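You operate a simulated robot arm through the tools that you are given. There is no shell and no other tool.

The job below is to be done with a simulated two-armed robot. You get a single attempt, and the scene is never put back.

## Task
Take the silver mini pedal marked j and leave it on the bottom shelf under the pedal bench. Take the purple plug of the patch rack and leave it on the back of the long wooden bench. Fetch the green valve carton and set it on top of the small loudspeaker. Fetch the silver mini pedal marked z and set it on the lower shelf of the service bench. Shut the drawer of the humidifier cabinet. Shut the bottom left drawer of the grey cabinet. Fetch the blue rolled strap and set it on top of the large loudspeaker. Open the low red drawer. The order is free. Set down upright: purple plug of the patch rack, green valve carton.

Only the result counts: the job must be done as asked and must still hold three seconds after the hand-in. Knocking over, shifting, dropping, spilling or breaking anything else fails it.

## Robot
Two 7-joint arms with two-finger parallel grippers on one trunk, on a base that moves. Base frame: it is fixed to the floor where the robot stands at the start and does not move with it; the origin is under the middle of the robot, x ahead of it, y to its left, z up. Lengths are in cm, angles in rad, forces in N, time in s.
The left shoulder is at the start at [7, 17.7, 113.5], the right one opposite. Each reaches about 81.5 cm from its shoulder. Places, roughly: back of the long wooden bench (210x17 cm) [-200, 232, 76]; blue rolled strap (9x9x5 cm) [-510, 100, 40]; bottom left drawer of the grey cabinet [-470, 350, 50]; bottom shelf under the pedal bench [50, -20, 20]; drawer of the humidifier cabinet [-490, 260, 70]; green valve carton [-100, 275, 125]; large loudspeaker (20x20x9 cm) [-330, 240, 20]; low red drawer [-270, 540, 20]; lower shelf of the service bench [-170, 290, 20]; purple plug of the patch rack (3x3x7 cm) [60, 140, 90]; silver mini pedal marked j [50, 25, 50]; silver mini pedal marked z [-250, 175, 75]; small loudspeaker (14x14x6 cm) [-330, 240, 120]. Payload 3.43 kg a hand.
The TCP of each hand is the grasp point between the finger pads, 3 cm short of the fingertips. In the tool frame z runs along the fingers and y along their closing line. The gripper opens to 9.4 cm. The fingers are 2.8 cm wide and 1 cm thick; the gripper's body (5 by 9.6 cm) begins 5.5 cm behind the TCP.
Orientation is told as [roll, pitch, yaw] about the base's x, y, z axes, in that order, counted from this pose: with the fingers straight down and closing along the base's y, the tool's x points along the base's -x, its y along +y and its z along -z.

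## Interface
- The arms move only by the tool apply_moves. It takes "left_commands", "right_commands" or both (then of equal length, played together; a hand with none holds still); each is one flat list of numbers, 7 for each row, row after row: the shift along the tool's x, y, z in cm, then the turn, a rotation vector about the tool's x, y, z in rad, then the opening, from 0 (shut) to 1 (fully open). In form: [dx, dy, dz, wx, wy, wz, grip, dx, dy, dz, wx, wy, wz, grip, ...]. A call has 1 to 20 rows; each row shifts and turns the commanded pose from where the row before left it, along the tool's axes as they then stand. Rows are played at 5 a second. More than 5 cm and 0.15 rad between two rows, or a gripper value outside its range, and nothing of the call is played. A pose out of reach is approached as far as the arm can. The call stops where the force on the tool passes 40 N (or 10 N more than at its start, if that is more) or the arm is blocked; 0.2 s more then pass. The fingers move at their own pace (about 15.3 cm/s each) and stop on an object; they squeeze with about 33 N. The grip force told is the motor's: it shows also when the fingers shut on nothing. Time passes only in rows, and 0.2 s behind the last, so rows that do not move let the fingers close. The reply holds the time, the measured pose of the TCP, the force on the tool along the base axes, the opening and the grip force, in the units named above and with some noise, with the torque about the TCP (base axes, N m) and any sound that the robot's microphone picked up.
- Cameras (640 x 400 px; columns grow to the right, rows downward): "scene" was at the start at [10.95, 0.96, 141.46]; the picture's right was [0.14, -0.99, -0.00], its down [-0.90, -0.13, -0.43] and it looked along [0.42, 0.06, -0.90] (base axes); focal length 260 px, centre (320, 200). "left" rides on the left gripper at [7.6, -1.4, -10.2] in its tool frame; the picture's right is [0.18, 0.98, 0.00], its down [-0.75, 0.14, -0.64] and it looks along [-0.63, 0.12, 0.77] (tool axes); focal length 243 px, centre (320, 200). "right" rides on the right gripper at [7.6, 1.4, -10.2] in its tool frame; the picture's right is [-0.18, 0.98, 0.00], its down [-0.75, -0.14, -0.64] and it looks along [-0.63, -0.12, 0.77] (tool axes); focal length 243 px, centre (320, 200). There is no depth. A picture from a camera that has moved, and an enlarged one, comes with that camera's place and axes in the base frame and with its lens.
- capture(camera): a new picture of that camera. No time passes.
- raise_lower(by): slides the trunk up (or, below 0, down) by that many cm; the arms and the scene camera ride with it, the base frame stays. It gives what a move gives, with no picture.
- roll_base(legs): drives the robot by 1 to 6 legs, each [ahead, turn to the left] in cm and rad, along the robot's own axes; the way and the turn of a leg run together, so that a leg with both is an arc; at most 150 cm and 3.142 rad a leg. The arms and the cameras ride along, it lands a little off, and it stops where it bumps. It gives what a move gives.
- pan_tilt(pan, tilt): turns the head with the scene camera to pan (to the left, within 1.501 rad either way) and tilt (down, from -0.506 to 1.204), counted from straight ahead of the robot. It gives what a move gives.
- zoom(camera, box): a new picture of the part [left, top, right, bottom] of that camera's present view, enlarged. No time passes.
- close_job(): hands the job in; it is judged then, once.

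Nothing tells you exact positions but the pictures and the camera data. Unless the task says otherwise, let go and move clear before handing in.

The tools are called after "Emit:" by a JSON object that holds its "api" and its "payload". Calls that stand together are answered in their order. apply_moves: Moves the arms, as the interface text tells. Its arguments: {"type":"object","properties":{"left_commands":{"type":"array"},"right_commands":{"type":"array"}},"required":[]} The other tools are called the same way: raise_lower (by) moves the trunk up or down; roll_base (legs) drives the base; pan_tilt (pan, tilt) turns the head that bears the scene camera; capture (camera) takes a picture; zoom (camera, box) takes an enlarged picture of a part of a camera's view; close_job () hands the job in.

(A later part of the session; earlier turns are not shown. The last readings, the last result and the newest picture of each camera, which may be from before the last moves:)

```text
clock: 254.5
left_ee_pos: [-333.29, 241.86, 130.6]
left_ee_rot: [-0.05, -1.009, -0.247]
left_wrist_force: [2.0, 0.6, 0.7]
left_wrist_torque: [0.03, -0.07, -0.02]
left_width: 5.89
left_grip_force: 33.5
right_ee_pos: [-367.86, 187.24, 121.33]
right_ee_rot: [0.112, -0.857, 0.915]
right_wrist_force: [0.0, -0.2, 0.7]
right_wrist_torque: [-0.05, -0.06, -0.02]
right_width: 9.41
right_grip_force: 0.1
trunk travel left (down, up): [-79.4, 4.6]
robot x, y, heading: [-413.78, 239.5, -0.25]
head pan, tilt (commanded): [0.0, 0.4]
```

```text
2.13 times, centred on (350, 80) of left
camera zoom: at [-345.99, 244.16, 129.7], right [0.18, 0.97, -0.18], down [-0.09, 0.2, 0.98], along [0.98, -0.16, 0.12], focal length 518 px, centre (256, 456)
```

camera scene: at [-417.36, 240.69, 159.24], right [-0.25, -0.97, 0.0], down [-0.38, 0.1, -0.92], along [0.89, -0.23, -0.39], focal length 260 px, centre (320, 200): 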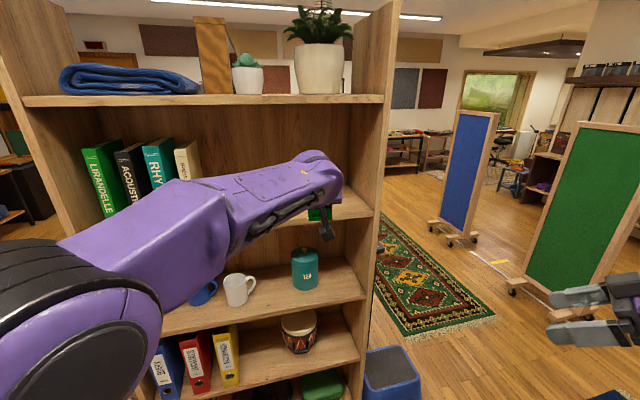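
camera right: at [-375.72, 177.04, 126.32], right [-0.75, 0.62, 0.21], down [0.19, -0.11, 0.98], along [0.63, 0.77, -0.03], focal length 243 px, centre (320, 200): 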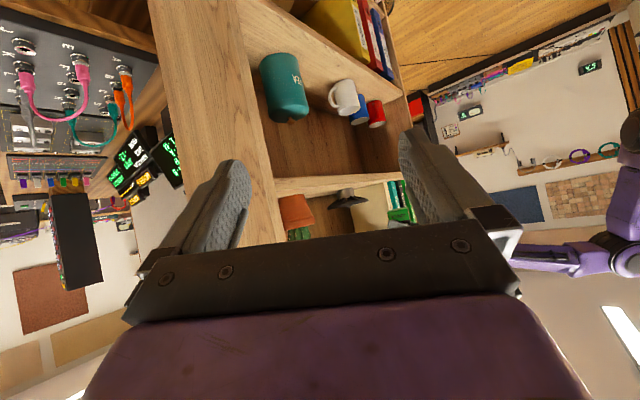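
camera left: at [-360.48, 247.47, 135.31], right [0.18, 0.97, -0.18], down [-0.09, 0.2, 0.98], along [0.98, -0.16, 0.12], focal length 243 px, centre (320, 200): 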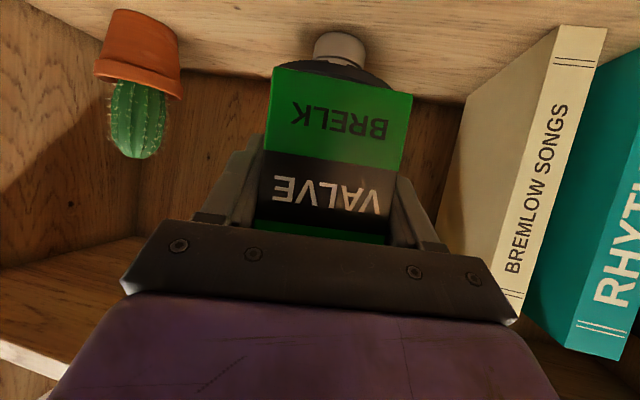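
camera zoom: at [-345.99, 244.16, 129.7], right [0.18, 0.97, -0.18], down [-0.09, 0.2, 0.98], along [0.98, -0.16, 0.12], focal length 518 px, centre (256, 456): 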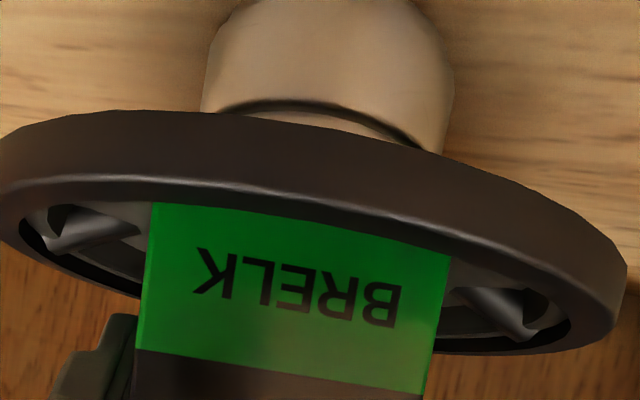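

Emit:
{"api": "raise_lower", "payload": {"by": -0.15}}

Emit:
{"api": "zoom", "payload": {"camera": "scene", "box": [220, 165, 300, 235]}}

Emit:
{"api": "zoom", "payload": {"camera": "right", "box": [325, 180, 380, 235]}}

```text
clock: 255.0
left_ee_pos: [-333.42, 241.92, 130.59]
left_ee_rot: [-0.048, -1.011, -0.246]
left_wrist_force: [3.1, 0.2, 6.1]
left_wrist_torque: [0.11, -0.31, -0.06]
left_width: 5.87
left_grip_force: 33.7
right_ee_pos: [-367.86, 187.16, 121.32]
right_ee_rot: [0.113, -0.856, 0.916]
right_wrist_force: [-0.3, 0.3, 0.5]
right_wrist_torque: [-0.03, -0.01, 0.0]
right_width: 9.41
right_grip_force: 0.2
trunk travel left (down, up): [-79.3, 4.7]
robot x, y, heading: [-413.3, 239.59, -0.253]
head pan, tilt (commanded): [0.0, 0.4]
```

```text
5.71 times, centred on (260, 200) of scene
camera zoom: at [-399.98, 236.14, 155.06], right [-0.25, -0.97, 0.0], down [-0.38, 0.1, -0.92], along [0.89, -0.23, -0.39], focal length 1486 px, centre (663, 200)
```

zoom: 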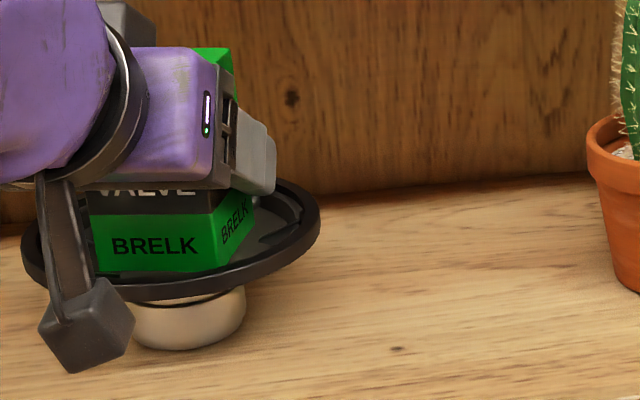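

```text
7.27 times, centred on (352, 208) of right
camera zoom: at [-375.95, 177.13, 122.24], right [-0.75, 0.62, 0.21], down [0.18, -0.11, 0.98], along [0.63, 0.77, -0.03], focal length 1764 px, centre (84, 146)
```

zoom: 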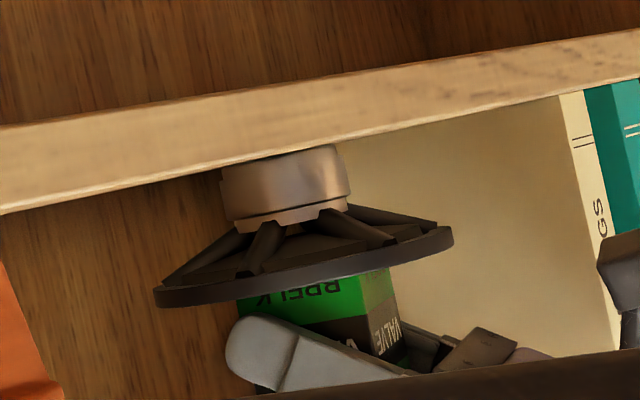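

Contact: 6 N, the carton has settled into the speaker's dish. I'll relieve the load slightly and open the fingers a little, then check that it stays upright.

Emit:
{"api": "raise_lower", "payload": {"by": 0.1}}

Emit:
{"api": "apply_moves", "payload": {"left_commands": [0, 0, 0, 0, 0, 0, 0.645, 0, 0, 0, 0, 0, 0, 0.66, 0, 0, 0, 0, 0, 0, 0.68]}}

Emit:
{"api": "capture", "payload": {"camera": "left"}}

Emit:
{"api": "zoom", "payload": {"camera": "scene", "box": [220, 150, 300, 230]}}

Emit:
{"api": "zoom", "payload": {"camera": "right", "box": [325, 180, 380, 235]}}

```text
clock: 255.5
left_ee_pos: [-333.46, 241.93, 130.59]
left_ee_rot: [-0.049, -1.009, -0.247]
left_wrist_force: [2.8, 0.1, 5.5]
left_wrist_torque: [0.08, -0.29, -0.06]
left_width: 5.88
left_grip_force: 32.9
right_ee_pos: [-367.96, 187.25, 121.38]
right_ee_rot: [0.113, -0.857, 0.917]
right_wrist_force: [1.3, -0.6, -0.5]
right_wrist_torque: [0.03, 0.04, 0.02]
right_width: 9.4
right_grip_force: 0.1
trunk travel left (down, up): [-79.4, 4.6]
robot x, y, heading: [-413.33, 239.45, -0.256]
head pan, tilt (commanded): [0.0, 0.4]
```

```text
clock: 256.3
left_ee_pos: [-333.41, 241.96, 130.45]
left_ee_rot: [-0.048, -1.007, -0.245]
left_wrist_force: [0.0, 0.6, 0.1]
left_wrist_torque: [-0.03, -0.02, 0.0]
left_width: 6.38
left_grip_force: 0.0
right_ee_pos: [-367.9, 187.17, 121.36]
right_ee_rot: [0.112, -0.854, 0.916]
right_wrist_force: [-0.2, 0.2, 0.4]
right_wrist_torque: [0.01, 0.01, -0.01]
right_width: 9.37
right_grip_force: 0.1
trunk travel left (down, up): [-79.4, 4.6]
robot x, y, heading: [-413.63, 239.59, -0.251]
head pan, tilt (commanded): [0.0, 0.4]
```

```text
taken
camera left: at [-345.98, 244.15, 129.61], right [0.18, 0.97, -0.18], down [-0.09, 0.2, 0.98], along [0.98, -0.16, 0.12], focal length 243 px, centre (320, 200)
```

left: 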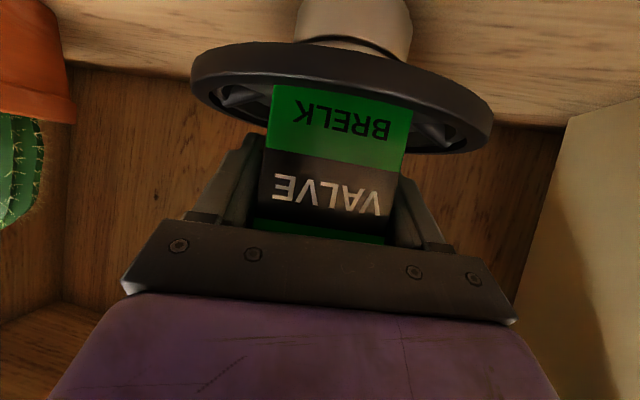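

```text
5.00 times, centred on (260, 190) of scene
camera zoom: at [-399.91, 236.14, 155.14], right [-0.25, -0.97, 0.0], down [-0.38, 0.1, -0.92], along [0.89, -0.23, -0.39], focal length 1300 px, centre (620, 250)
```

zoom: 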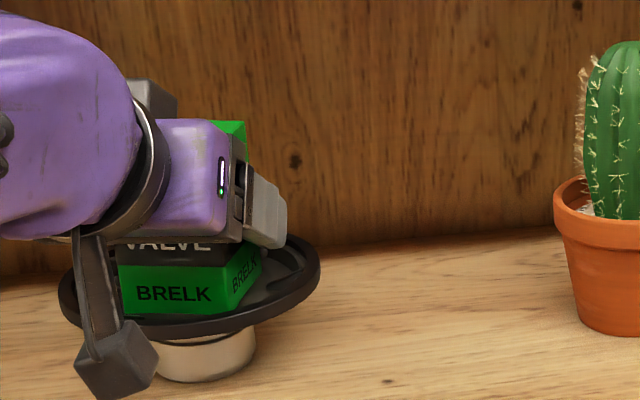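

```text
7.27 times, centred on (352, 208) of right
camera zoom: at [-375.9, 177.13, 122.31], right [-0.75, 0.62, 0.21], down [0.18, -0.11, 0.98], along [0.63, 0.77, -0.03], focal length 1764 px, centre (84, 146)
```

zoom: 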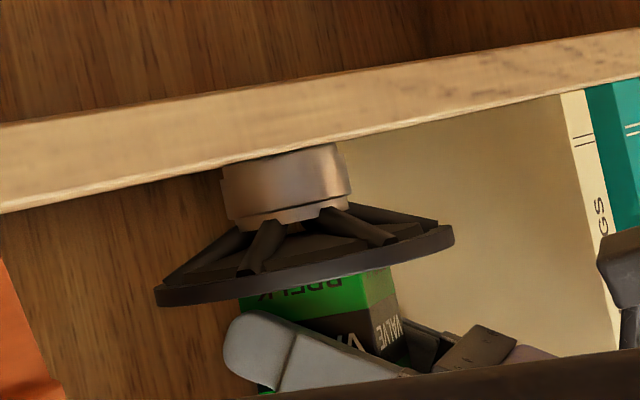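

The carton stays upright with the fingers slightly open. I'll raise half a centimetre, open wider, and withdraw.

Emit:
{"api": "raise_lower", "payload": {"by": 0.5}}

Emit:
{"api": "apply_moves", "payload": {"left_commands": [0, 0, 0, 0, 0, 0, 0.75, 0, 0, 0, 0, 0, 0, 0.85, 0.54, -0.04, -0.85, 0, 0, 0, 0.85, 1.07, -0.08, -1.69, 0, 0, 0, 0.85, 1.6, -0.12, -2.5, 0, 0, 0, 0.85, 2.1, -0.16, -3.3, 0, 0, 0, 0.85, 2.1, -0.16, -3.3, 0, 0, 0, 0.85]}}

Emit:
{"api": "capture", "payload": {"camera": "left"}}

Emit:
{"api": "capture", "payload": {"camera": "right"}}

```text
clock: 256.9
left_ee_pos: [-333.46, 241.89, 131.07]
left_ee_rot: [-0.049, -1.006, -0.246]
left_wrist_force: [0.1, -0.1, 0.1]
left_wrist_torque: [0.01, 0.0, 0.01]
left_width: 6.39
left_grip_force: 0.1
right_ee_pos: [-368.0, 187.22, 121.75]
right_ee_rot: [0.114, -0.856, 0.917]
right_wrist_force: [0.8, 0.4, 0.3]
right_wrist_torque: [0.01, 0.0, -0.03]
right_width: 9.39
right_grip_force: 0.1
trunk travel left (down, up): [-79.9, 4.1]
robot x, y, heading: [-413.62, 239.91, -0.253]
head pan, tilt (commanded): [0.0, 0.4]
```

```text
clock: 258.5
left_ee_pos: [-347.02, 245.33, 131.03]
left_ee_rot: [-0.05, -1.011, -0.246]
left_wrist_force: [-1.1, 0.5, 0.4]
left_wrist_torque: [-0.01, 0.02, -0.03]
left_width: 7.99
left_grip_force: 0.0
right_ee_pos: [-368.12, 187.41, 121.94]
right_ee_rot: [0.109, -0.858, 0.918]
right_wrist_force: [-0.6, -0.3, 0.1]
right_wrist_torque: [-0.04, -0.02, -0.04]
right_width: 9.39
right_grip_force: 0.1
trunk travel left (down, up): [-79.9, 4.1]
robot x, y, heading: [-414.0, 240.0, -0.255]
head pan, tilt (commanded): [0.0, 0.4]
```

```text
taken
camera left: at [-359.63, 247.55, 130.16], right [0.18, 0.97, -0.18], down [-0.09, 0.2, 0.98], along [0.98, -0.16, 0.12], focal length 243 px, centre (320, 200)
```

left: 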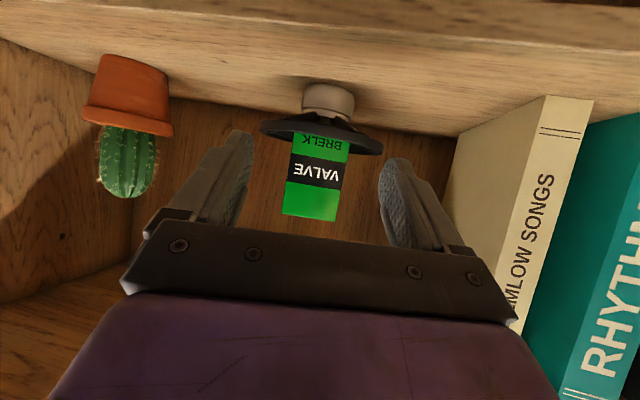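

```text
taken
camera right: at [-376.15, 177.2, 122.93], right [-0.75, 0.62, 0.21], down [0.18, -0.11, 0.98], along [0.63, 0.77, -0.03], focal length 243 px, centre (320, 200)
```

right: 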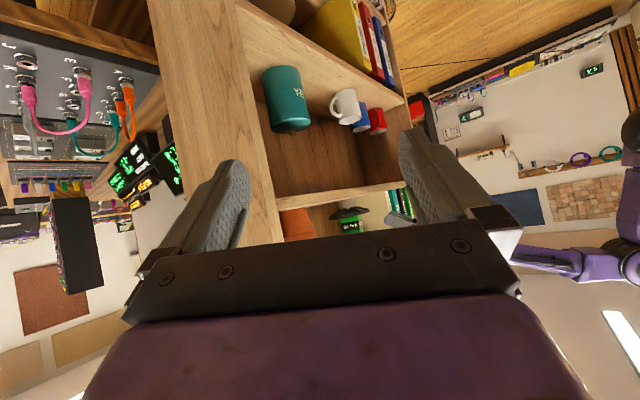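

The carton stands upright on the small loudspeaker. I'll back away and reset both arms to a compact posture.

Emit:
{"api": "roll_base", "payload": {"legs": [[-22, 0]]}}

Emit:
{"api": "apply_moves", "payload": {"left_commands": [0, 0, 0, 0, 0.14, 0, 1, 0, 0, 0, 0, 0.14, 0, 1, 0, 0, 0, 0, 0.14, 0, 1, 0, 0, 0, 0, 0.14, 0, 1, 0, 0, 0, 0, 0.14, 0, 1, 0, 0, 0, 0, 0.14, 0, 1, 0, 0, 0, 0, 0.14, 0, 1, 4, 0, 2, 0, 0, 0, 1, 4, 0, 2, 0, 0, 0, 1, 4, 0, 2, 0, 0, 0, 1, 4, 0, 2, 0, 0, 0, 1, 4, 0, 2, 0, 0, 0, 1, 4, 0, 2, 0, 0, 0, 1, 0, 0, 4, 0, 0, 0, 1, 0, 0, 4, 0, 0, 0, 1], "right_commands": [0, 0, 0, 0.106, -0.01, 0.091, 1, 0, 0, 0, 0.106, -0.01, 0.091, 1, 0, 0, 0, 0.106, -0.01, 0.091, 1, 0, 0, 0, 0.106, -0.01, 0.091, 1, 0, 0, 0, 0.106, -0.01, 0.091, 1, 0, 0, 0, 0.106, -0.01, 0.091, 1, 0, 0, 0, 0.106, -0.01, 0.091, 1, 0, 0, 0, 0.106, -0.01, 0.091, 1, 0, 0, 0, 0, 0.14, 0, 1, 0, 0, 0, 0, 0.14, 0, 1, 0, 0, 0, 0, 0.14, 0, 1, 0, 0, 0, 0, 0.14, 0, 1, 0, 0, 0, 0, 0.14, 0, 1, 0, 0, 0, 0, 0.14, 0, 1, 0, 0, 0, 0, 0, 0, 1]}}

Emit:
{"api": "capture", "payload": {"camera": "scene"}}

```text
clock: 260.2
left_ee_pos: [-367.84, 250.73, 130.8]
left_ee_rot: [-0.05, -1.005, -0.245]
left_wrist_force: [0.2, -0.5, -0.5]
left_wrist_torque: [-0.04, -0.02, -0.01]
left_width: 8.01
left_grip_force: 0.0
right_ee_pos: [-388.87, 192.67, 121.66]
right_ee_rot: [0.117, -0.856, 0.917]
right_wrist_force: [-1.2, -0.2, -0.8]
right_wrist_torque: [0.01, -0.02, -0.01]
right_width: 9.41
right_grip_force: 0.0
trunk travel left (down, up): [-79.9, 4.1]
robot x, y, heading: [-435.18, 245.19, -0.25]
head pan, tilt (commanded): [0.0, 0.4]
```

```text
clock: 263.4
left_ee_pos: [-390.58, 257.13, 110.31]
left_ee_rot: [-0.025, -0.029, -0.285]
left_wrist_force: [-0.2, -1.1, -0.5]
left_wrist_torque: [-0.02, -0.01, 0.02]
left_width: 9.39
left_grip_force: 0.0
right_ee_pos: [-389.07, 192.75, 121.74]
right_ee_rot: [0.071, -0.015, -0.117]
right_wrist_force: [0.5, -0.1, 1.0]
right_wrist_torque: [0.0, 0.0, -0.02]
right_width: 9.41
right_grip_force: 0.0
trunk travel left (down, up): [-79.9, 4.1]
robot x, y, heading: [-434.62, 244.9, -0.254]
head pan, tilt (commanded): [0.0, 0.4]
```

```text
taken
camera scene: at [-421.05, 241.59, 155.64], right [-0.25, -0.97, 0.0], down [-0.38, 0.1, -0.92], along [0.89, -0.23, -0.39], focal length 260 px, centre (320, 200)
```

scene: 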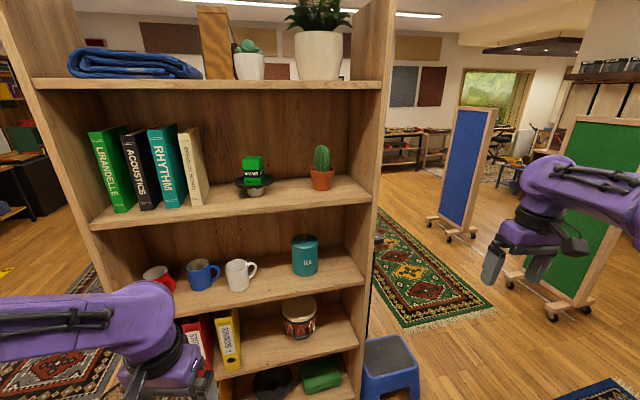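

Emit:
{"api": "zoom", "payload": {"camera": "scene", "box": [200, 120, 320, 220]}}

Emit:
{"api": "pan_tilt", "payload": {"pan": 0.0, "tilt": 0.85}}

Emit:
{"api": "capture", "payload": {"camera": "scene"}}

```text
4.00 times, centred on (260, 170) of scene
camera zoom: at [-421.05, 241.59, 155.64], right [-0.25, -0.97, 0.0], down [-0.38, 0.1, -0.92], along [0.89, -0.23, -0.39], focal length 1040 px, centre (560, 320)
```

zoom: 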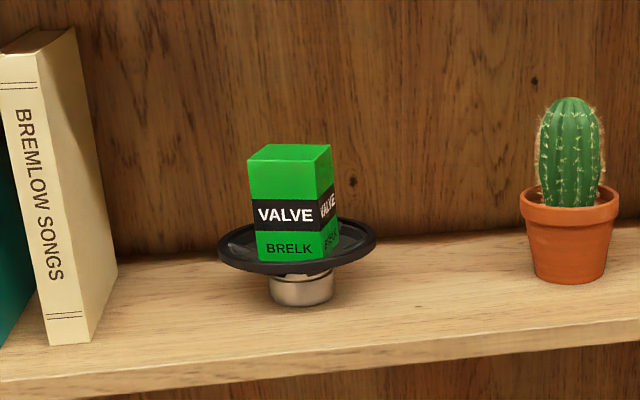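

```text
clock: 264.3
left_ee_pos: [-390.57, 257.24, 110.16]
left_ee_rot: [-0.027, -0.028, -0.283]
left_wrist_force: [0.0, -0.5, 0.3]
left_wrist_torque: [-0.03, 0.02, 0.01]
left_width: 9.4
left_grip_force: 0.1
right_ee_pos: [-388.97, 192.68, 121.84]
right_ee_rot: [0.07, -0.018, -0.117]
right_wrist_force: [0.0, -0.2, 0.2]
right_wrist_torque: [-0.02, 0.03, 0.0]
right_width: 9.4
right_grip_force: 0.0
trunk travel left (down, up): [-79.9, 4.1]
robot x, y, heading: [-434.77, 245.17, -0.253]
head pan, tilt (commanded): [0.0, 0.85]
```

```text
taken
camera scene: at [-422.52, 242.04, 151.74], right [-0.25, -0.97, 0.0], down [-0.73, 0.19, -0.66], along [0.64, -0.16, -0.75], focal length 260 px, centre (320, 200)
```

scene: 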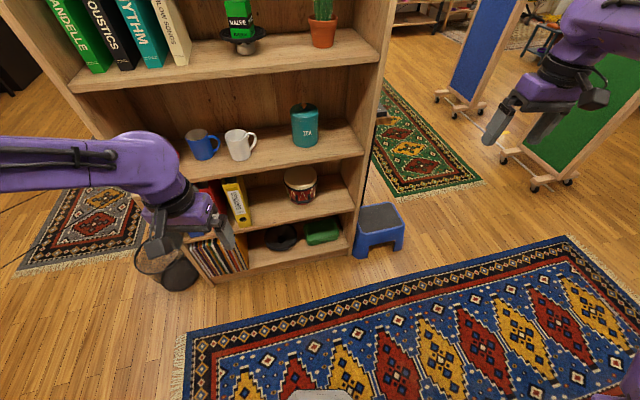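

The carton stands perfectly upright. The large loudspeaker is on the bookshelf's bottom shelf next to a green box. Next I turn to the west wall to shut the two drawers.

Emit:
{"api": "roll_base", "payload": {"legs": [[16, 0], [0, -2.89]]}}

Emit:
{"api": "pan_tilt", "payload": {"pan": -0.2, "tilt": 0.7}}

Emit:
{"api": "capture", "payload": {"camera": "scene"}}

```text
clock: 272.4
left_ee_pos: [-458.69, 217.64, 110.18]
left_ee_rot: [-0.026, -0.028, 3.127]
left_wrist_force: [0.0, -0.9, -0.6]
left_wrist_torque: [0.0, -0.02, 0.02]
left_width: 9.39
left_grip_force: 0.1
right_ee_pos: [-477.44, 279.31, 121.76]
right_ee_rot: [0.07, -0.018, -2.987]
right_wrist_force: [0.2, 0.2, -0.4]
right_wrist_torque: [0.0, -0.01, 0.02]
right_width: 9.4
right_grip_force: 0.0
trunk travel left (down, up): [-79.9, 4.1]
robot x, y, heading: [-419.32, 240.73, -3.123]
head pan, tilt (commanded): [0.0, 0.85]
```

```text
clock: 273.2
left_ee_pos: [-458.71, 217.67, 110.23]
left_ee_rot: [-0.026, -0.029, 3.126]
left_wrist_force: [0.3, 0.6, 0.6]
left_wrist_torque: [0.06, -0.01, 0.02]
left_width: 9.4
left_grip_force: 0.2
right_ee_pos: [-477.37, 279.35, 121.81]
right_ee_rot: [0.071, -0.019, -2.988]
right_wrist_force: [-0.1, 0.1, -0.3]
right_wrist_torque: [-0.01, 0.0, -0.01]
right_width: 9.42
right_grip_force: 0.1
trunk travel left (down, up): [-79.9, 4.1]
robot x, y, heading: [-419.53, 241.05, -3.124]
head pan, tilt (commanded): [-0.201, 0.7]
```

```text
taken
camera scene: at [-432.73, 242.67, 152.96], right [0.18, 0.98, 0.0], down [0.63, -0.12, -0.76], along [-0.75, 0.14, -0.64], focal length 260 px, centre (320, 200)
```

scene: 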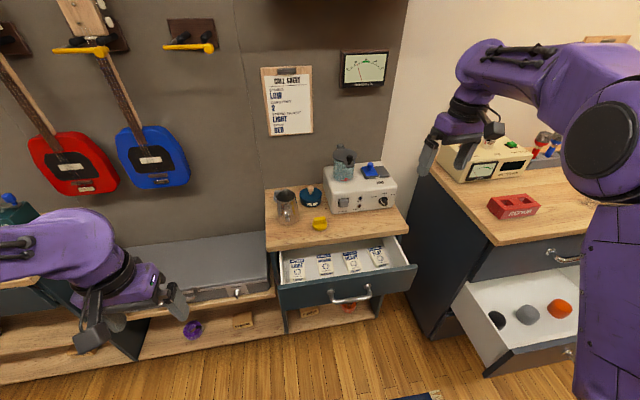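

The humidifier cabinet's drawer front is at x≈-482 (≈9 cm open), y 238–288; the grey cabinet's second-left drawer is open further right. I'll pull the right hand back, lower the trunk and pitch the right hand with closed fingers for pushing.

Emit:
{"api": "apply_moves", "payload": {"right_commands": [4.5, 0, 0, 0, 0, 0, 1, 4.5, 0, 0, 0, 0, 0, 1, 4.5, 0, 0, 0, 0, 0, 1, 4.5, 0, 0, 0, 0, 0, 1, 0, 0, 0, 0, 0, 0, 0, 0, 0, 0, 0, 0, 0, 0]}}

Emit:
{"api": "raise_lower", "payload": {"by": -40}}

Emit:
{"api": "apply_moves", "payload": {"right_commands": [-1, 0, 0, 0, -0.14, 0, 0, -1, 0, 0, 0, -0.14, 0, 0, -1, 0, 0, 0, -0.14, 0, 0, -1, 0, 0, 0, -0.14, 0, 0, -1, 0, 0, 0, -0.14, 0, 0, -1, 0, 0, 0, -0.14, 0, 0, -1, 0, 0, 0, -0.14, 0, 0]}}

Emit:
{"api": "capture", "payload": {"camera": "scene"}}

Emit:
{"api": "capture", "payload": {"camera": "right"}}

```text
clock: 274.6
left_ee_pos: [-458.66, 217.83, 110.21]
left_ee_rot: [-0.026, -0.027, 3.128]
left_wrist_force: [0.0, 0.7, 0.2]
left_wrist_torque: [0.02, 0.0, 0.02]
left_width: 9.4
left_grip_force: 0.0
right_ee_pos: [-459.7, 282.31, 121.17]
right_ee_rot: [0.072, -0.019, -2.989]
right_wrist_force: [-0.7, 0.7, -0.5]
right_wrist_torque: [-0.01, 0.0, -0.01]
right_width: 0.0
right_grip_force: 32.6
trunk travel left (down, up): [-79.9, 4.1]
robot x, y, heading: [-419.24, 241.15, -3.119]
head pan, tilt (commanded): [-0.201, 0.7]
```

```text
clock: 278.4
left_ee_pos: [-458.67, 217.73, 70.12]
left_ee_rot: [-0.025, -0.027, 3.127]
left_wrist_force: [-0.3, 0.2, 0.2]
left_wrist_torque: [0.02, 0.01, -0.02]
left_width: 9.38
left_grip_force: 0.1
right_ee_pos: [-459.6, 282.29, 81.16]
right_ee_rot: [0.069, -0.018, -2.986]
right_wrist_force: [-0.3, 0.3, 0.4]
right_wrist_torque: [0.0, 0.01, 0.0]
right_width: 0.01
right_grip_force: 33.2
trunk travel left (down, up): [-39.9, 44.1]
robot x, y, heading: [-419.52, 241.15, -3.123]
head pan, tilt (commanded): [-0.201, 0.7]
```

```text
clock: 280.0
left_ee_pos: [-458.59, 217.67, 70.19]
left_ee_rot: [-0.028, -0.029, 3.126]
left_wrist_force: [-0.4, -0.7, 0.6]
left_wrist_torque: [-0.03, -0.02, 0.01]
left_width: 9.42
left_grip_force: 0.1
right_ee_pos: [-465.71, 281.52, 84.02]
right_ee_rot: [0.13, -0.996, -3.095]
right_wrist_force: [0.3, 0.4, -0.6]
right_wrist_torque: [0.02, -0.03, -0.01]
right_width: 0.04
right_grip_force: 33.1
trunk travel left (down, up): [-39.9, 44.1]
robot x, y, heading: [-419.42, 240.93, -3.122]
head pan, tilt (commanded): [-0.201, 0.7]
```

```text
taken
camera scene: at [-432.72, 242.67, 112.96], right [0.18, 0.98, 0.0], down [0.63, -0.12, -0.76], along [-0.75, 0.14, -0.64], focal length 260 px, centre (320, 200)
```

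scene: 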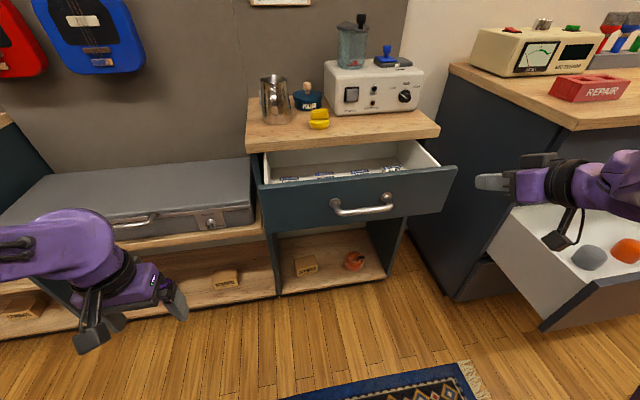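

```text
taken
camera right: at [-452.86, 281.95, 83.3], right [0.05, -0.97, 0.22], down [0.1, 0.23, 0.97], along [-0.99, -0.03, 0.11], focal length 243 px, centre (320, 200)
```

right: 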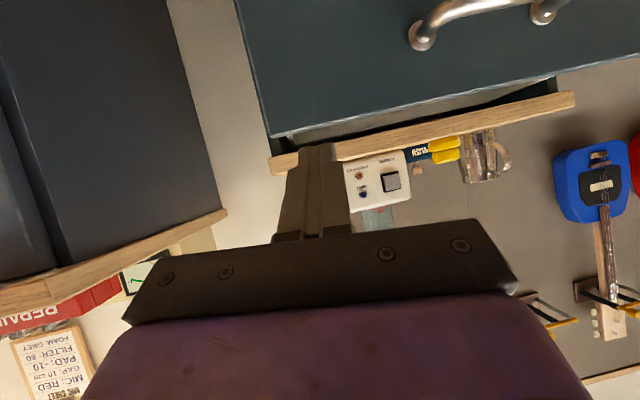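

Drawer front measured at x≈-480, z 64–78; the cabinet face at x≈-490. I'll lower the right hand to the drawer height and push forward.

Emit:
{"api": "apply_moves", "payload": {"right_commands": [3.19, 1.38, 2.32, 0, 0, 0, 0, 3.19, 1.38, 2.32, 0, 0, 0, 0, 3.19, 1.38, 2.32, 0, 0, 0, 0]}}

Emit:
{"api": "capture", "payload": {"camera": "scene"}}

```text
clock: 280.8
left_ee_pos: [-458.74, 217.85, 70.29]
left_ee_rot: [-0.027, -0.028, 3.128]
left_wrist_force: [-0.4, 0.1, -0.1]
left_wrist_torque: [-0.04, -0.02, -0.02]
left_width: 9.41
left_grip_force: 0.0
right_ee_pos: [-465.44, 276.61, 72.57]
right_ee_rot: [0.13, -0.991, -3.097]
right_wrist_force: [0.3, -0.5, -0.7]
right_wrist_torque: [0.01, 0.0, 0.02]
right_width: 0.0
right_grip_force: 32.6
trunk travel left (down, up): [-39.9, 44.1]
robot x, y, heading: [-419.66, 241.03, -3.123]
head pan, tilt (commanded): [-0.201, 0.7]
```

```text
taken
camera scene: at [-432.79, 242.71, 112.95], right [0.18, 0.98, 0.0], down [0.63, -0.12, -0.76], along [-0.75, 0.14, -0.64], focal length 260 px, centre (320, 200)
```

scene: 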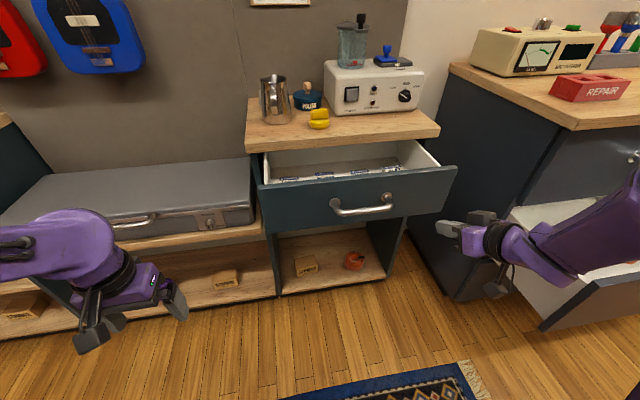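

Emit:
{"api": "apply_moves", "payload": {"right_commands": [-2.45, -0.61, 3.73, 0, 0, 0, 0, -2.45, -0.61, 3.73, 0, 0, 0, 0, -1.63, -0.41, 2.49, 0, 0, 0, 0, -1.09, -0.27, 1.66, 0, 0, 0, 0, -1.09, -0.27, 1.66, 0, 0, 0, 0]}}

Emit:
{"api": "capture", "payload": {"camera": "scene"}}

```text
clock: 282.0
left_ee_pos: [-458.71, 217.6, 70.18]
left_ee_rot: [-0.025, -0.027, 3.128]
left_wrist_force: [0.3, 0.2, 0.3]
left_wrist_torque: [0.03, 0.02, 0.03]
left_width: 9.4
left_grip_force: 0.0
right_ee_pos: [-481.43, 276.25, 72.54]
right_ee_rot: [0.13, -0.996, -3.097]
right_wrist_force: [0.3, 0.0, 0.1]
right_wrist_torque: [0.01, -0.03, -0.02]
right_width: 0.0
right_grip_force: 33.1
trunk travel left (down, up): [-39.9, 44.1]
robot x, y, heading: [-419.42, 241.15, -3.122]
head pan, tilt (commanded): [-0.201, 0.7]
```

```text
taken
camera scene: at [-432.8, 242.68, 112.95], right [0.18, 0.98, 0.0], down [0.63, -0.12, -0.76], along [-0.75, 0.14, -0.64], focal length 260 px, centre (320, 200)
```

scene: 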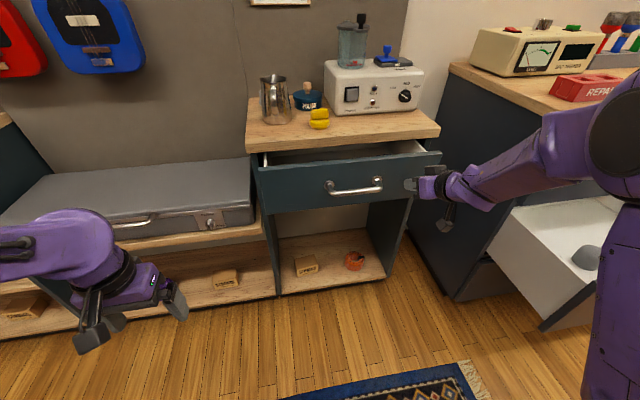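

The drawer is moving in. Continuing to push until it stops.

Emit:
{"api": "apply_moves", "payload": {"right_commands": [-1.09, -0.27, 1.66, 0, 0, 0, 0, -1.09, -0.27, 1.66, 0, 0, 0, 0, -1.09, -0.27, 1.66, 0, 0, 0, 0, -0.8, -0.2, 1.25, 0, 0, 0, 0, -0.8, -0.2, 1.25, 0, 0, 0, 0]}}

Emit:
{"api": "capture", "payload": {"camera": "scene"}}

```text
clock: 283.2
left_ee_pos: [-458.5, 217.79, 70.3]
left_ee_rot: [-0.026, -0.03, 3.126]
left_wrist_force: [-0.7, 1.6, -0.4]
left_wrist_torque: [-0.01, -0.03, 0.0]
left_width: 9.42
left_grip_force: 0.1
right_ee_pos: [-490.13, 276.09, 72.47]
right_ee_rot: [0.13, -0.993, -3.096]
right_wrist_force: [28.0, -5.1, -0.6]
right_wrist_torque: [-0.07, -0.19, 0.08]
right_width: 0.0
right_grip_force: 32.7
trunk travel left (down, up): [-39.9, 44.1]
robot x, y, heading: [-419.11, 240.6, -3.128]
head pan, tilt (commanded): [-0.201, 0.7]
```

```text
taken
camera scene: at [-432.33, 242.65, 113.0], right [0.18, 0.98, 0.0], down [0.63, -0.12, -0.77], along [-0.75, 0.14, -0.64], focal length 260 px, centre (320, 200)
```

scene: 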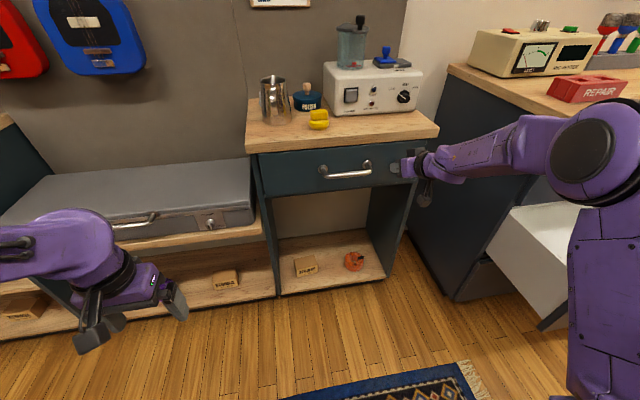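

The drawer looks shut (28 N resisting). One more small push to be certain, then back off.

Emit:
{"api": "apply_moves", "payload": {"right_commands": [-0.4, -0.1, 0.62, 0, 0, 0, 0, 0, 0, 0, 0, 0, 0, 0]}}

Emit:
{"api": "apply_moves", "payload": {"right_commands": [2.45, 0.61, -3.73, 0, 0, 0, 0, 2.45, 0.61, -3.73, 0, 0, 0, 0, 2.45, 0.61, -3.73, 0, 0, 0, 0, 2.45, 0.61, -3.73, 0, 0, 0, 0]}}

Emit:
{"api": "zoom", "payload": {"camera": "scene", "box": [230, 80, 640, 340]}}

```text
clock: 283.5
left_ee_pos: [-458.47, 217.8, 70.37]
left_ee_rot: [-0.028, -0.031, 3.127]
left_wrist_force: [-0.5, -0.2, 0.0]
left_wrist_torque: [-0.03, 0.02, -0.02]
left_width: 9.41
left_grip_force: 0.0
right_ee_pos: [-490.05, 276.14, 72.37]
right_ee_rot: [0.126, -0.99, -3.09]
right_wrist_force: [19.8, -2.7, 7.1]
right_wrist_torque: [0.01, 0.13, 0.04]
right_width: 0.01
right_grip_force: 32.9
trunk travel left (down, up): [-39.9, 44.1]
robot x, y, heading: [-419.32, 240.83, -3.124]
head pan, tilt (commanded): [-0.201, 0.7]
stopped in row 1 (right hand): the force on the tool passed its limit at 45 N (the readings are from after the stop); the commanded pose is now the measured one
```

```text
clock: 284.5
left_ee_pos: [-458.67, 217.73, 70.15]
left_ee_rot: [-0.026, -0.031, 3.126]
left_wrist_force: [0.4, 0.3, 0.1]
left_wrist_torque: [0.02, 0.05, 0.04]
left_width: 9.4
left_grip_force: 0.1
right_ee_pos: [-472.16, 276.57, 72.3]
right_ee_rot: [0.129, -0.989, -3.093]
right_wrist_force: [0.0, -0.6, -0.8]
right_wrist_torque: [0.01, 0.02, -0.02]
right_width: 0.0
right_grip_force: 33.0
trunk travel left (down, up): [-39.9, 44.1]
robot x, y, heading: [-419.09, 240.93, -3.121]
head pan, tilt (commanded): [-0.201, 0.7]
```

```text
1.54 times, centred on (435, 210) of scene
camera zoom: at [-432.59, 242.65, 112.97], right [0.18, 0.98, 0.0], down [0.63, -0.12, -0.77], along [-0.75, 0.14, -0.64], focal length 400 px, centre (143, 185)
```

zoom: 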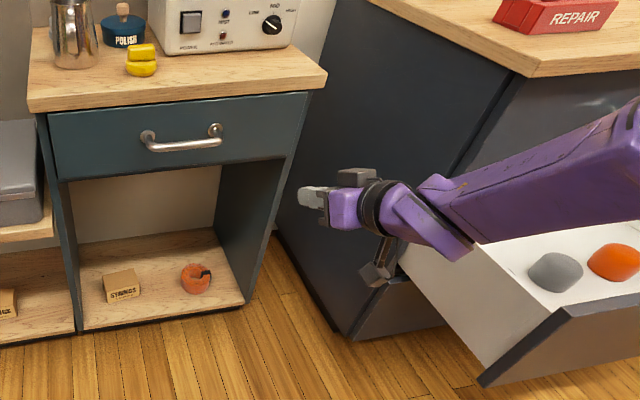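

The humidifier drawer is shut. Now I'll move north to face the grey cabinet's open drawer.

Emit:
{"api": "apply_moves", "payload": {"right_commands": [2.17, 0.54, -3.32, 0, 0, 0, 0, 2.17, 0.54, -3.32, 0, 0, 0, 0, 2.17, 0.54, -3.32, 0, 0, 0, 0]}}

Emit:
{"api": "roll_base", "payload": {"legs": [[-25, 0], [0, -1.57], [100, 0], [0, 1.57]]}}

Emit:
{"api": "pan_tilt", "payload": {"pan": -0.1, "tilt": 0.7}}

Emit:
{"api": "capture", "payload": {"camera": "scene"}}

```text
clock: 285.3
left_ee_pos: [-458.72, 217.91, 70.28]
left_ee_rot: [-0.024, -0.027, 3.125]
left_wrist_force: [0.2, 1.4, 0.0]
left_wrist_torque: [-0.01, -0.03, -0.02]
left_width: 9.38
left_grip_force: 0.0
right_ee_pos: [-462.0, 278.3, 72.41]
right_ee_rot: [0.133, -0.987, -3.094]
right_wrist_force: [0.8, -1.2, -0.3]
right_wrist_torque: [-0.02, -0.01, 0.07]
right_width: 0.0
right_grip_force: 32.9
right hand out of reach, approached as far as the arm can: row 3
trunk travel left (down, up): [-39.9, 44.1]
robot x, y, heading: [-419.26, 240.99, -3.129]
head pan, tilt (commanded): [-0.201, 0.7]
```

```text
clock: 299.5
left_ee_pos: [-434.78, 320.26, 70.26]
left_ee_rot: [-0.025, -0.028, 3.091]
left_wrist_force: [0.6, -1.1, -0.3]
left_wrist_torque: [-0.01, 0.01, 0.02]
left_width: 9.41
left_grip_force: 0.0
right_ee_pos: [-435.89, 380.77, 72.35]
right_ee_rot: [0.128, -0.985, -3.134]
right_wrist_force: [-0.9, -0.7, -0.3]
right_wrist_torque: [0.0, 0.02, 0.03]
right_width: 0.0
right_grip_force: 33.1
trunk travel left (down, up): [-39.9, 44.1]
robot x, y, heading: [-394.28, 342.15, 3.12]
head pan, tilt (commanded): [-0.201, 0.7]
```

```text
clock: 300.2
left_ee_pos: [-435.01, 320.3, 70.21]
left_ee_rot: [-0.026, -0.027, 3.089]
left_wrist_force: [0.9, -1.2, 0.4]
left_wrist_torque: [-0.02, -0.01, 0.01]
left_width: 9.41
left_grip_force: 0.1
right_ee_pos: [-436.0, 380.62, 72.43]
right_ee_rot: [0.128, -0.987, -3.134]
right_wrist_force: [0.1, -0.8, -0.7]
right_wrist_torque: [-0.02, 0.02, 0.02]
right_width: 0.0
right_grip_force: 33.0
trunk travel left (down, up): [-39.9, 44.1]
robot x, y, heading: [-394.67, 342.1, 3.124]
head pan, tilt (commanded): [-0.099, 0.7]
```

```text
taken
camera scene: at [-408.07, 343.35, 112.96], right [0.12, 0.99, 0.0], down [0.64, -0.08, -0.76], along [-0.76, 0.09, -0.64], focal length 260 px, centre (320, 200)
```

scene: 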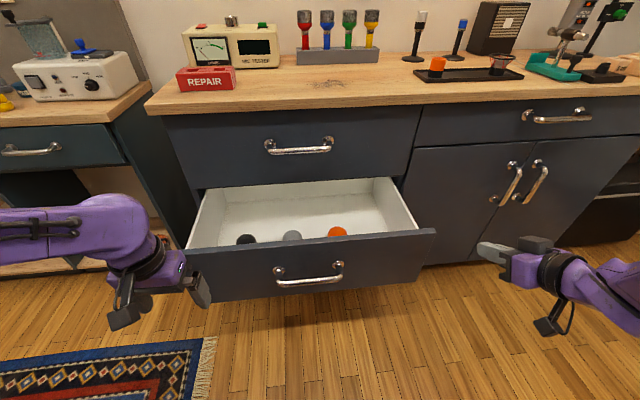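

The open drawer's front is near x≈-456, spanning y≈311–381. I'll lower the trunk and bring the closed right fingers in front of it, right of the handle.

Emit:
{"api": "raise_lower", "payload": {"by": -20}}

Emit:
{"api": "apply_moves", "payload": {"right_commands": [-0.06, 4.15, 0.64, 0, 0, 0, 0, -0.06, 4.15, 0.64, 0, 0, 0, 0, -0.06, 4.15, 0.64, 0, 0, 0, 0]}}

Emit:
{"api": "capture", "payload": {"camera": "scene"}}

Emit:
{"api": "capture", "payload": {"camera": "right"}}

```text
clock: 302.4
left_ee_pos: [-434.85, 320.36, 50.16]
left_ee_rot: [-0.025, -0.028, 3.089]
left_wrist_force: [-0.2, -0.3, 0.5]
left_wrist_torque: [-0.03, -0.02, 0.01]
left_width: 9.42
left_grip_force: 0.0
right_ee_pos: [-436.03, 380.71, 52.41]
right_ee_rot: [0.129, -0.986, -3.131]
right_wrist_force: [-0.2, 0.5, 0.6]
right_wrist_torque: [0.0, 0.01, 0.0]
right_width: 0.02
right_grip_force: 32.8
trunk travel left (down, up): [-19.9, 64.1]
robot x, y, heading: [-394.36, 342.09, 3.119]
head pan, tilt (commanded): [-0.099, 0.7]
```

```text
clock: 303.2
left_ee_pos: [-434.82, 320.17, 50.25]
left_ee_rot: [-0.027, -0.028, 3.09]
left_wrist_force: [-0.5, 0.4, 0.3]
left_wrist_torque: [-0.01, -0.03, -0.01]
left_width: 9.41
left_grip_force: 0.0
right_ee_pos: [-441.09, 370.7, 52.88]
right_ee_rot: [0.128, -0.986, -3.132]
right_wrist_force: [0.3, -0.2, -0.7]
right_wrist_torque: [0.01, 0.0, -0.05]
right_width: 0.0
right_grip_force: 33.6
right hand out of reach, approached as far as the arm can: row 1, 2, 3
trunk travel left (down, up): [-19.9, 64.1]
robot x, y, heading: [-394.87, 342.16, 3.118]
head pan, tilt (commanded): [-0.099, 0.7]
```

```text
taken
camera scene: at [-408.07, 343.31, 92.96], right [0.12, 0.99, 0.0], down [0.64, -0.08, -0.76], along [-0.76, 0.09, -0.64], focal length 260 px, centre (320, 200)
```

scene: 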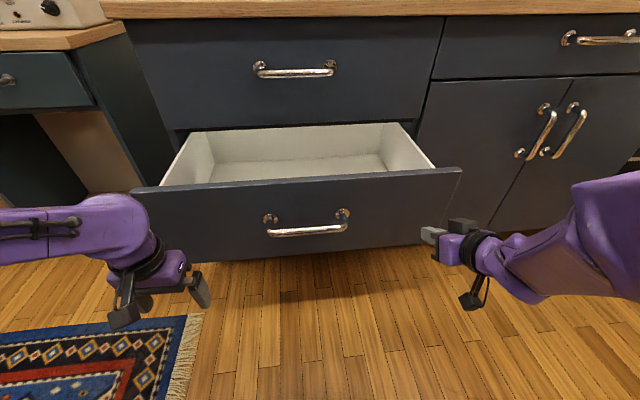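

```text
taken
camera right: at [-428.31, 370.72, 52.19], right [0.01, -0.97, 0.22], down [0.1, 0.22, 0.97], along [-1.0, 0.01, 0.1], focal length 243 px, centre (320, 200)
```

right: 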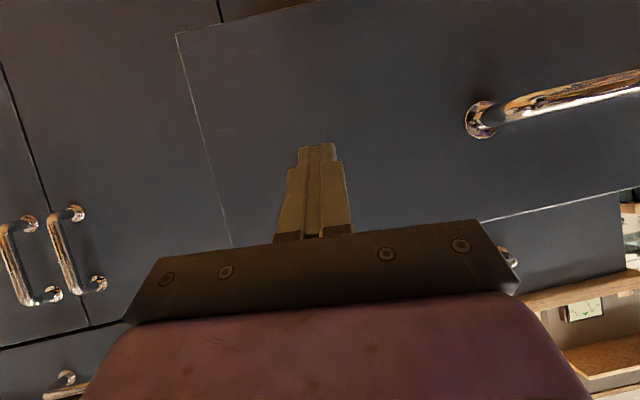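

Drawer front: x≈-453.5, z 34–61. Pushing forward now.

Emit:
{"api": "apply_moves", "payload": {"right_commands": [-2.45, -0.61, 3.73, 0, 0, 0, 0, -1.63, -0.41, 2.49, 0, 0, 0, 0, -1.09, -0.27, 1.66, 0, 0, 0, 0, -1.09, -0.27, 1.66, 0, 0, 0, 0, -1.09, -0.27, 1.66, 0, 0, 0, 0, -1.09, -0.27, 1.66, 0, 0, 0, 0, -1.09, -0.27, 1.66, 0, 0, 0, 0, -1.09, -0.27, 1.66, 0, 0, 0, 0]}}

Emit:
{"api": "capture", "payload": {"camera": "scene"}}

```text
clock: 305.0
left_ee_pos: [-434.97, 320.44, 50.18]
left_ee_rot: [-0.027, -0.028, 3.089]
left_wrist_force: [-0.9, -0.8, 0.0]
left_wrist_torque: [0.02, -0.02, 0.01]
left_width: 9.39
left_grip_force: 0.1
right_ee_pos: [-460.75, 371.11, 52.63]
right_ee_rot: [0.131, -0.986, -3.133]
right_wrist_force: [0.7, -0.3, 0.5]
right_wrist_torque: [-0.01, 0.04, 0.02]
right_width: 0.01
right_grip_force: 33.2
trunk travel left (down, up): [-19.9, 64.1]
robot x, y, heading: [-394.55, 342.11, 3.121]
head pan, tilt (commanded): [-0.099, 0.7]
```

```text
taken
camera scene: at [-408.09, 343.35, 92.95], right [0.12, 0.99, 0.0], down [0.64, -0.08, -0.76], along [-0.76, 0.09, -0.64], focal length 260 px, centre (320, 200)
```

scene: 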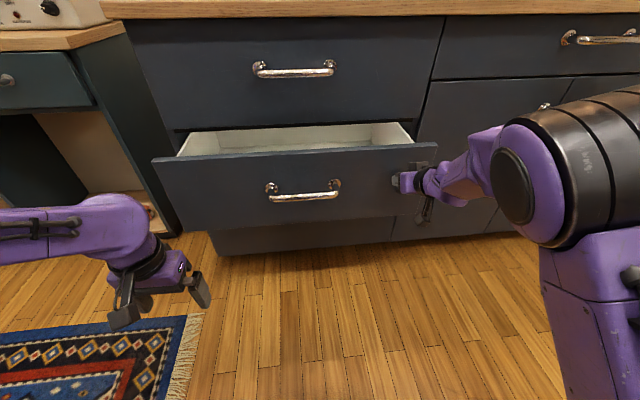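

The drawer is sliding in. Continuing.

Emit:
{"api": "apply_moves", "payload": {"right_commands": [-1.09, -0.27, 1.66, 0, 0, 0, 0, -1.09, -0.27, 1.66, 0, 0, 0, 0, -1.09, -0.27, 1.66, 0, 0, 0, 0, -1.09, -0.27, 1.66, 0, 0, 0, 0, -1.09, -0.27, 1.66, 0, 0, 0, 0, -0.8, -0.2, 1.25, 0, 0, 0, 0, -0.8, -0.2, 1.25, 0, 0, 0, 0]}}

Emit:
{"api": "capture", "payload": {"camera": "scene"}}

```text
clock: 306.6
left_ee_pos: [-434.88, 320.11, 50.09]
left_ee_rot: [-0.026, -0.028, 3.09]
left_wrist_force: [0.3, -0.1, 0.6]
left_wrist_torque: [0.0, -0.04, 0.02]
left_width: 9.41
left_grip_force: 0.0
right_ee_pos: [-473.83, 371.25, 52.13]
right_ee_rot: [0.132, -0.987, -3.133]
right_wrist_force: [-0.4, -0.2, 0.9]
right_wrist_torque: [0.02, 0.0, 0.03]
right_width: 0.0
right_grip_force: 32.8
trunk travel left (down, up): [-19.9, 64.1]
robot x, y, heading: [-394.45, 342.0, 3.122]
head pan, tilt (commanded): [-0.099, 0.7]
```

```text
taken
camera scene: at [-408.09, 343.35, 92.95], right [0.12, 0.99, 0.0], down [0.64, -0.08, -0.76], along [-0.76, 0.09, -0.64], focal length 260 px, centre (320, 200)
```

scene: 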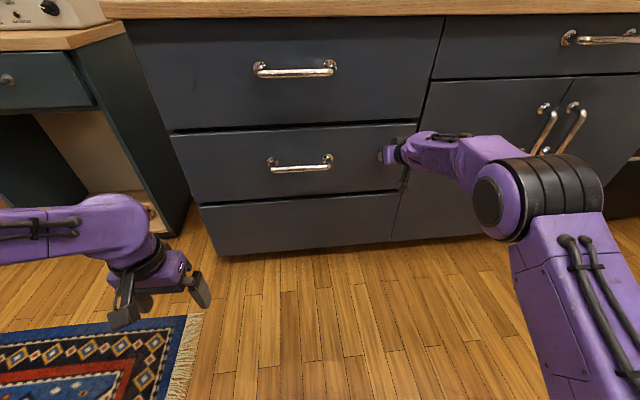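

Emit:
{"api": "apply_moves", "payload": {"right_commands": [-0.55, -0.14, 0.83, 0, 0, 0, 0, -0.55, -0.14, 0.83, 0, 0, 0, 0, -0.55, -0.14, 0.83, 0, 0, 0, 0]}}

Emit:
{"api": "zoom", "payload": {"camera": "scene", "box": [120, 30, 460, 260]}}

```text
clock: 306.9
left_ee_pos: [-434.69, 320.36, 50.29]
left_ee_rot: [-0.028, -0.032, 3.087]
left_wrist_force: [-0.7, 0.3, -1.0]
left_wrist_torque: [0.02, 0.03, -0.02]
left_width: 9.38
left_grip_force: 0.1
right_ee_pos: [-474.15, 371.24, 52.35]
right_ee_rot: [0.127, -0.981, -3.126]
right_wrist_force: [25.5, -4.7, 10.4]
right_wrist_torque: [0.02, 0.15, 0.1]
right_width: 0.0
right_grip_force: 33.1
trunk travel left (down, up): [-19.9, 64.1]
robot x, y, heading: [-394.26, 342.54, 3.115]
head pan, tilt (commanded): [-0.099, 0.7]
stopped in row 1 (right hand): the force on the tool passed its limit at 58 N (the readings are from after the stop); the commanded pose is now the measured one
```

```text
1.74 times, centred on (290, 145) of scene
camera zoom: at [-407.65, 343.28, 93.04], right [0.12, 0.99, 0.0], down [0.64, -0.08, -0.77], along [-0.76, 0.1, -0.64], focal length 452 px, centre (372, 296)
```

zoom: 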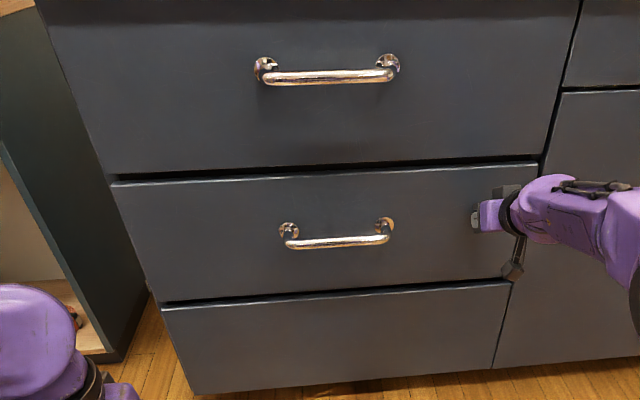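

The drawer hit its stop (58 N) and looks flush. Backing the hand off and driving south toward the blue strap.

Emit:
{"api": "apply_moves", "payload": {"right_commands": [2.45, 0.61, -3.73, 0, 0, 0, 0, 2.45, 0.61, -3.73, 0, 0, 0, 0, 2.45, 0.61, -3.73, 0, 0, 0, 0, 2.45, 0.61, -3.73, 0, 0, 0, 0, 2.45, 0.61, -3.73, 0, 0, 0, 0, 2.45, 0.61, -3.73, 0, 0, 0, 0, 2.45, 0.61, -3.73, 0, 0, 0, 0]}}

Emit:
{"api": "capture", "payload": {"camera": "scene"}}

Emit:
{"api": "raise_lower", "payload": {"by": 40}}

Emit:
{"api": "roll_base", "payload": {"legs": [[18, 0], [0, 1.585]]}}

Emit:
{"api": "pan_tilt", "payload": {"pan": -0.3, "tilt": 0.45}}

Emit:
{"api": "capture", "payload": {"camera": "scene"}}

```text
clock: 308.6
left_ee_pos: [-434.88, 320.3, 50.1]
left_ee_rot: [-0.026, -0.028, 3.086]
left_wrist_force: [-0.7, 0.5, 0.2]
left_wrist_torque: [-0.02, -0.03, -0.02]
left_width: 9.4
left_grip_force: 0.1
right_ee_pos: [-446.91, 370.98, 52.23]
right_ee_rot: [0.129, -0.984, -3.132]
right_wrist_force: [-0.6, -0.3, -0.7]
right_wrist_torque: [0.03, 0.01, 0.0]
right_width: 0.02
right_grip_force: 33.2
right hand out of reach, approached as far as the arm can: row 7
trunk travel left (down, up): [-19.9, 64.1]
robot x, y, heading: [-394.2, 342.37, 3.12]
head pan, tilt (commanded): [-0.099, 0.7]
```

```text
taken
camera scene: at [-408.01, 343.42, 92.96], right [0.12, 0.99, 0.0], down [0.64, -0.08, -0.76], along [-0.76, 0.09, -0.64], focal length 260 px, centre (320, 200)
```

scene: 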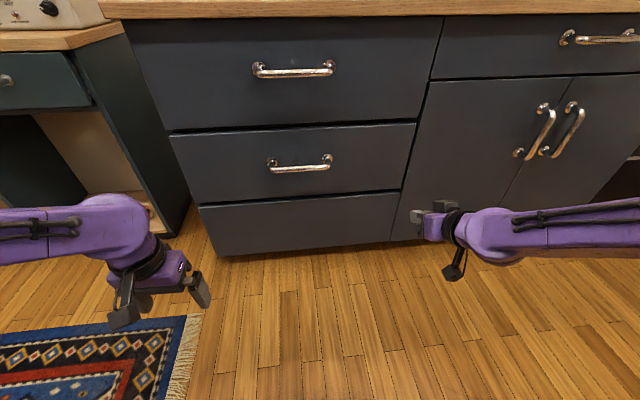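

```text
clock: 312.4
left_ee_pos: [-434.88, 320.34, 90.17]
left_ee_rot: [-0.028, -0.027, 3.085]
left_wrist_force: [0.5, -0.4, 0.3]
left_wrist_torque: [0.03, -0.03, 0.03]
left_width: 9.41
left_grip_force: 0.1
right_ee_pos: [-446.89, 370.9, 92.33]
right_ee_rot: [0.128, -0.982, -3.128]
right_wrist_force: [-0.5, -0.3, 0.2]
right_wrist_torque: [0.01, 0.02, -0.01]
right_width: 0.0
right_grip_force: 33.8
trunk travel left (down, up): [-59.9, 24.1]
robot x, y, heading: [-394.05, 342.2, 3.12]
head pan, tilt (commanded): [-0.099, 0.7]
```

```text
clock: 317.8
left_ee_pos: [-388.56, 303.22, 90.09]
left_ee_rot: [-0.026, -0.028, -1.577]
left_wrist_force: [0.0, 0.7, -0.6]
left_wrist_torque: [0.02, 0.0, 0.0]
left_width: 9.4
left_grip_force: 0.0
right_ee_pos: [-438.49, 288.76, 92.34]
right_ee_rot: [0.125, -0.982, -1.51]
right_wrist_force: [0.7, 0.2, 0.4]
right_wrist_torque: [-0.04, 0.02, 0.01]
right_width: 0.0
right_grip_force: 32.7
trunk travel left (down, up): [-59.9, 24.1]
robot x, y, heading: [-412.42, 342.54, -1.55]
head pan, tilt (commanded): [-0.099, 0.7]
```

```text
clock: 318.6
left_ee_pos: [-388.61, 303.17, 90.13]
left_ee_rot: [-0.026, -0.027, -1.578]
left_wrist_force: [0.0, 0.5, 0.2]
left_wrist_torque: [-0.03, 0.03, 0.01]
left_width: 9.39
left_grip_force: 0.0
right_ee_pos: [-438.56, 288.82, 92.25]
right_ee_rot: [0.128, -0.98, -1.51]
right_wrist_force: [0.0, 0.1, 1.4]
right_wrist_torque: [0.02, 0.04, 0.02]
right_width: 0.01
right_grip_force: 33.3
trunk travel left (down, up): [-59.9, 24.1]
robot x, y, heading: [-412.36, 342.81, -1.55]
head pan, tilt (commanded): [-0.3, 0.45]
```

```text
taken
camera scene: at [-414.75, 328.78, 135.17], right [-0.96, 0.27, 0.0], down [0.12, 0.42, -0.9], along [-0.25, -0.87, -0.44], focal length 260 px, centre (320, 200)
```

scene: 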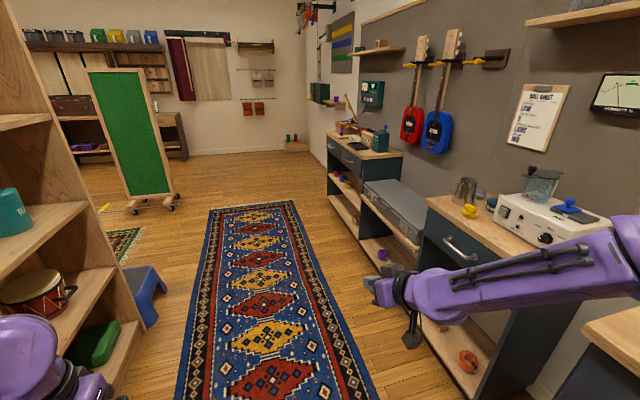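

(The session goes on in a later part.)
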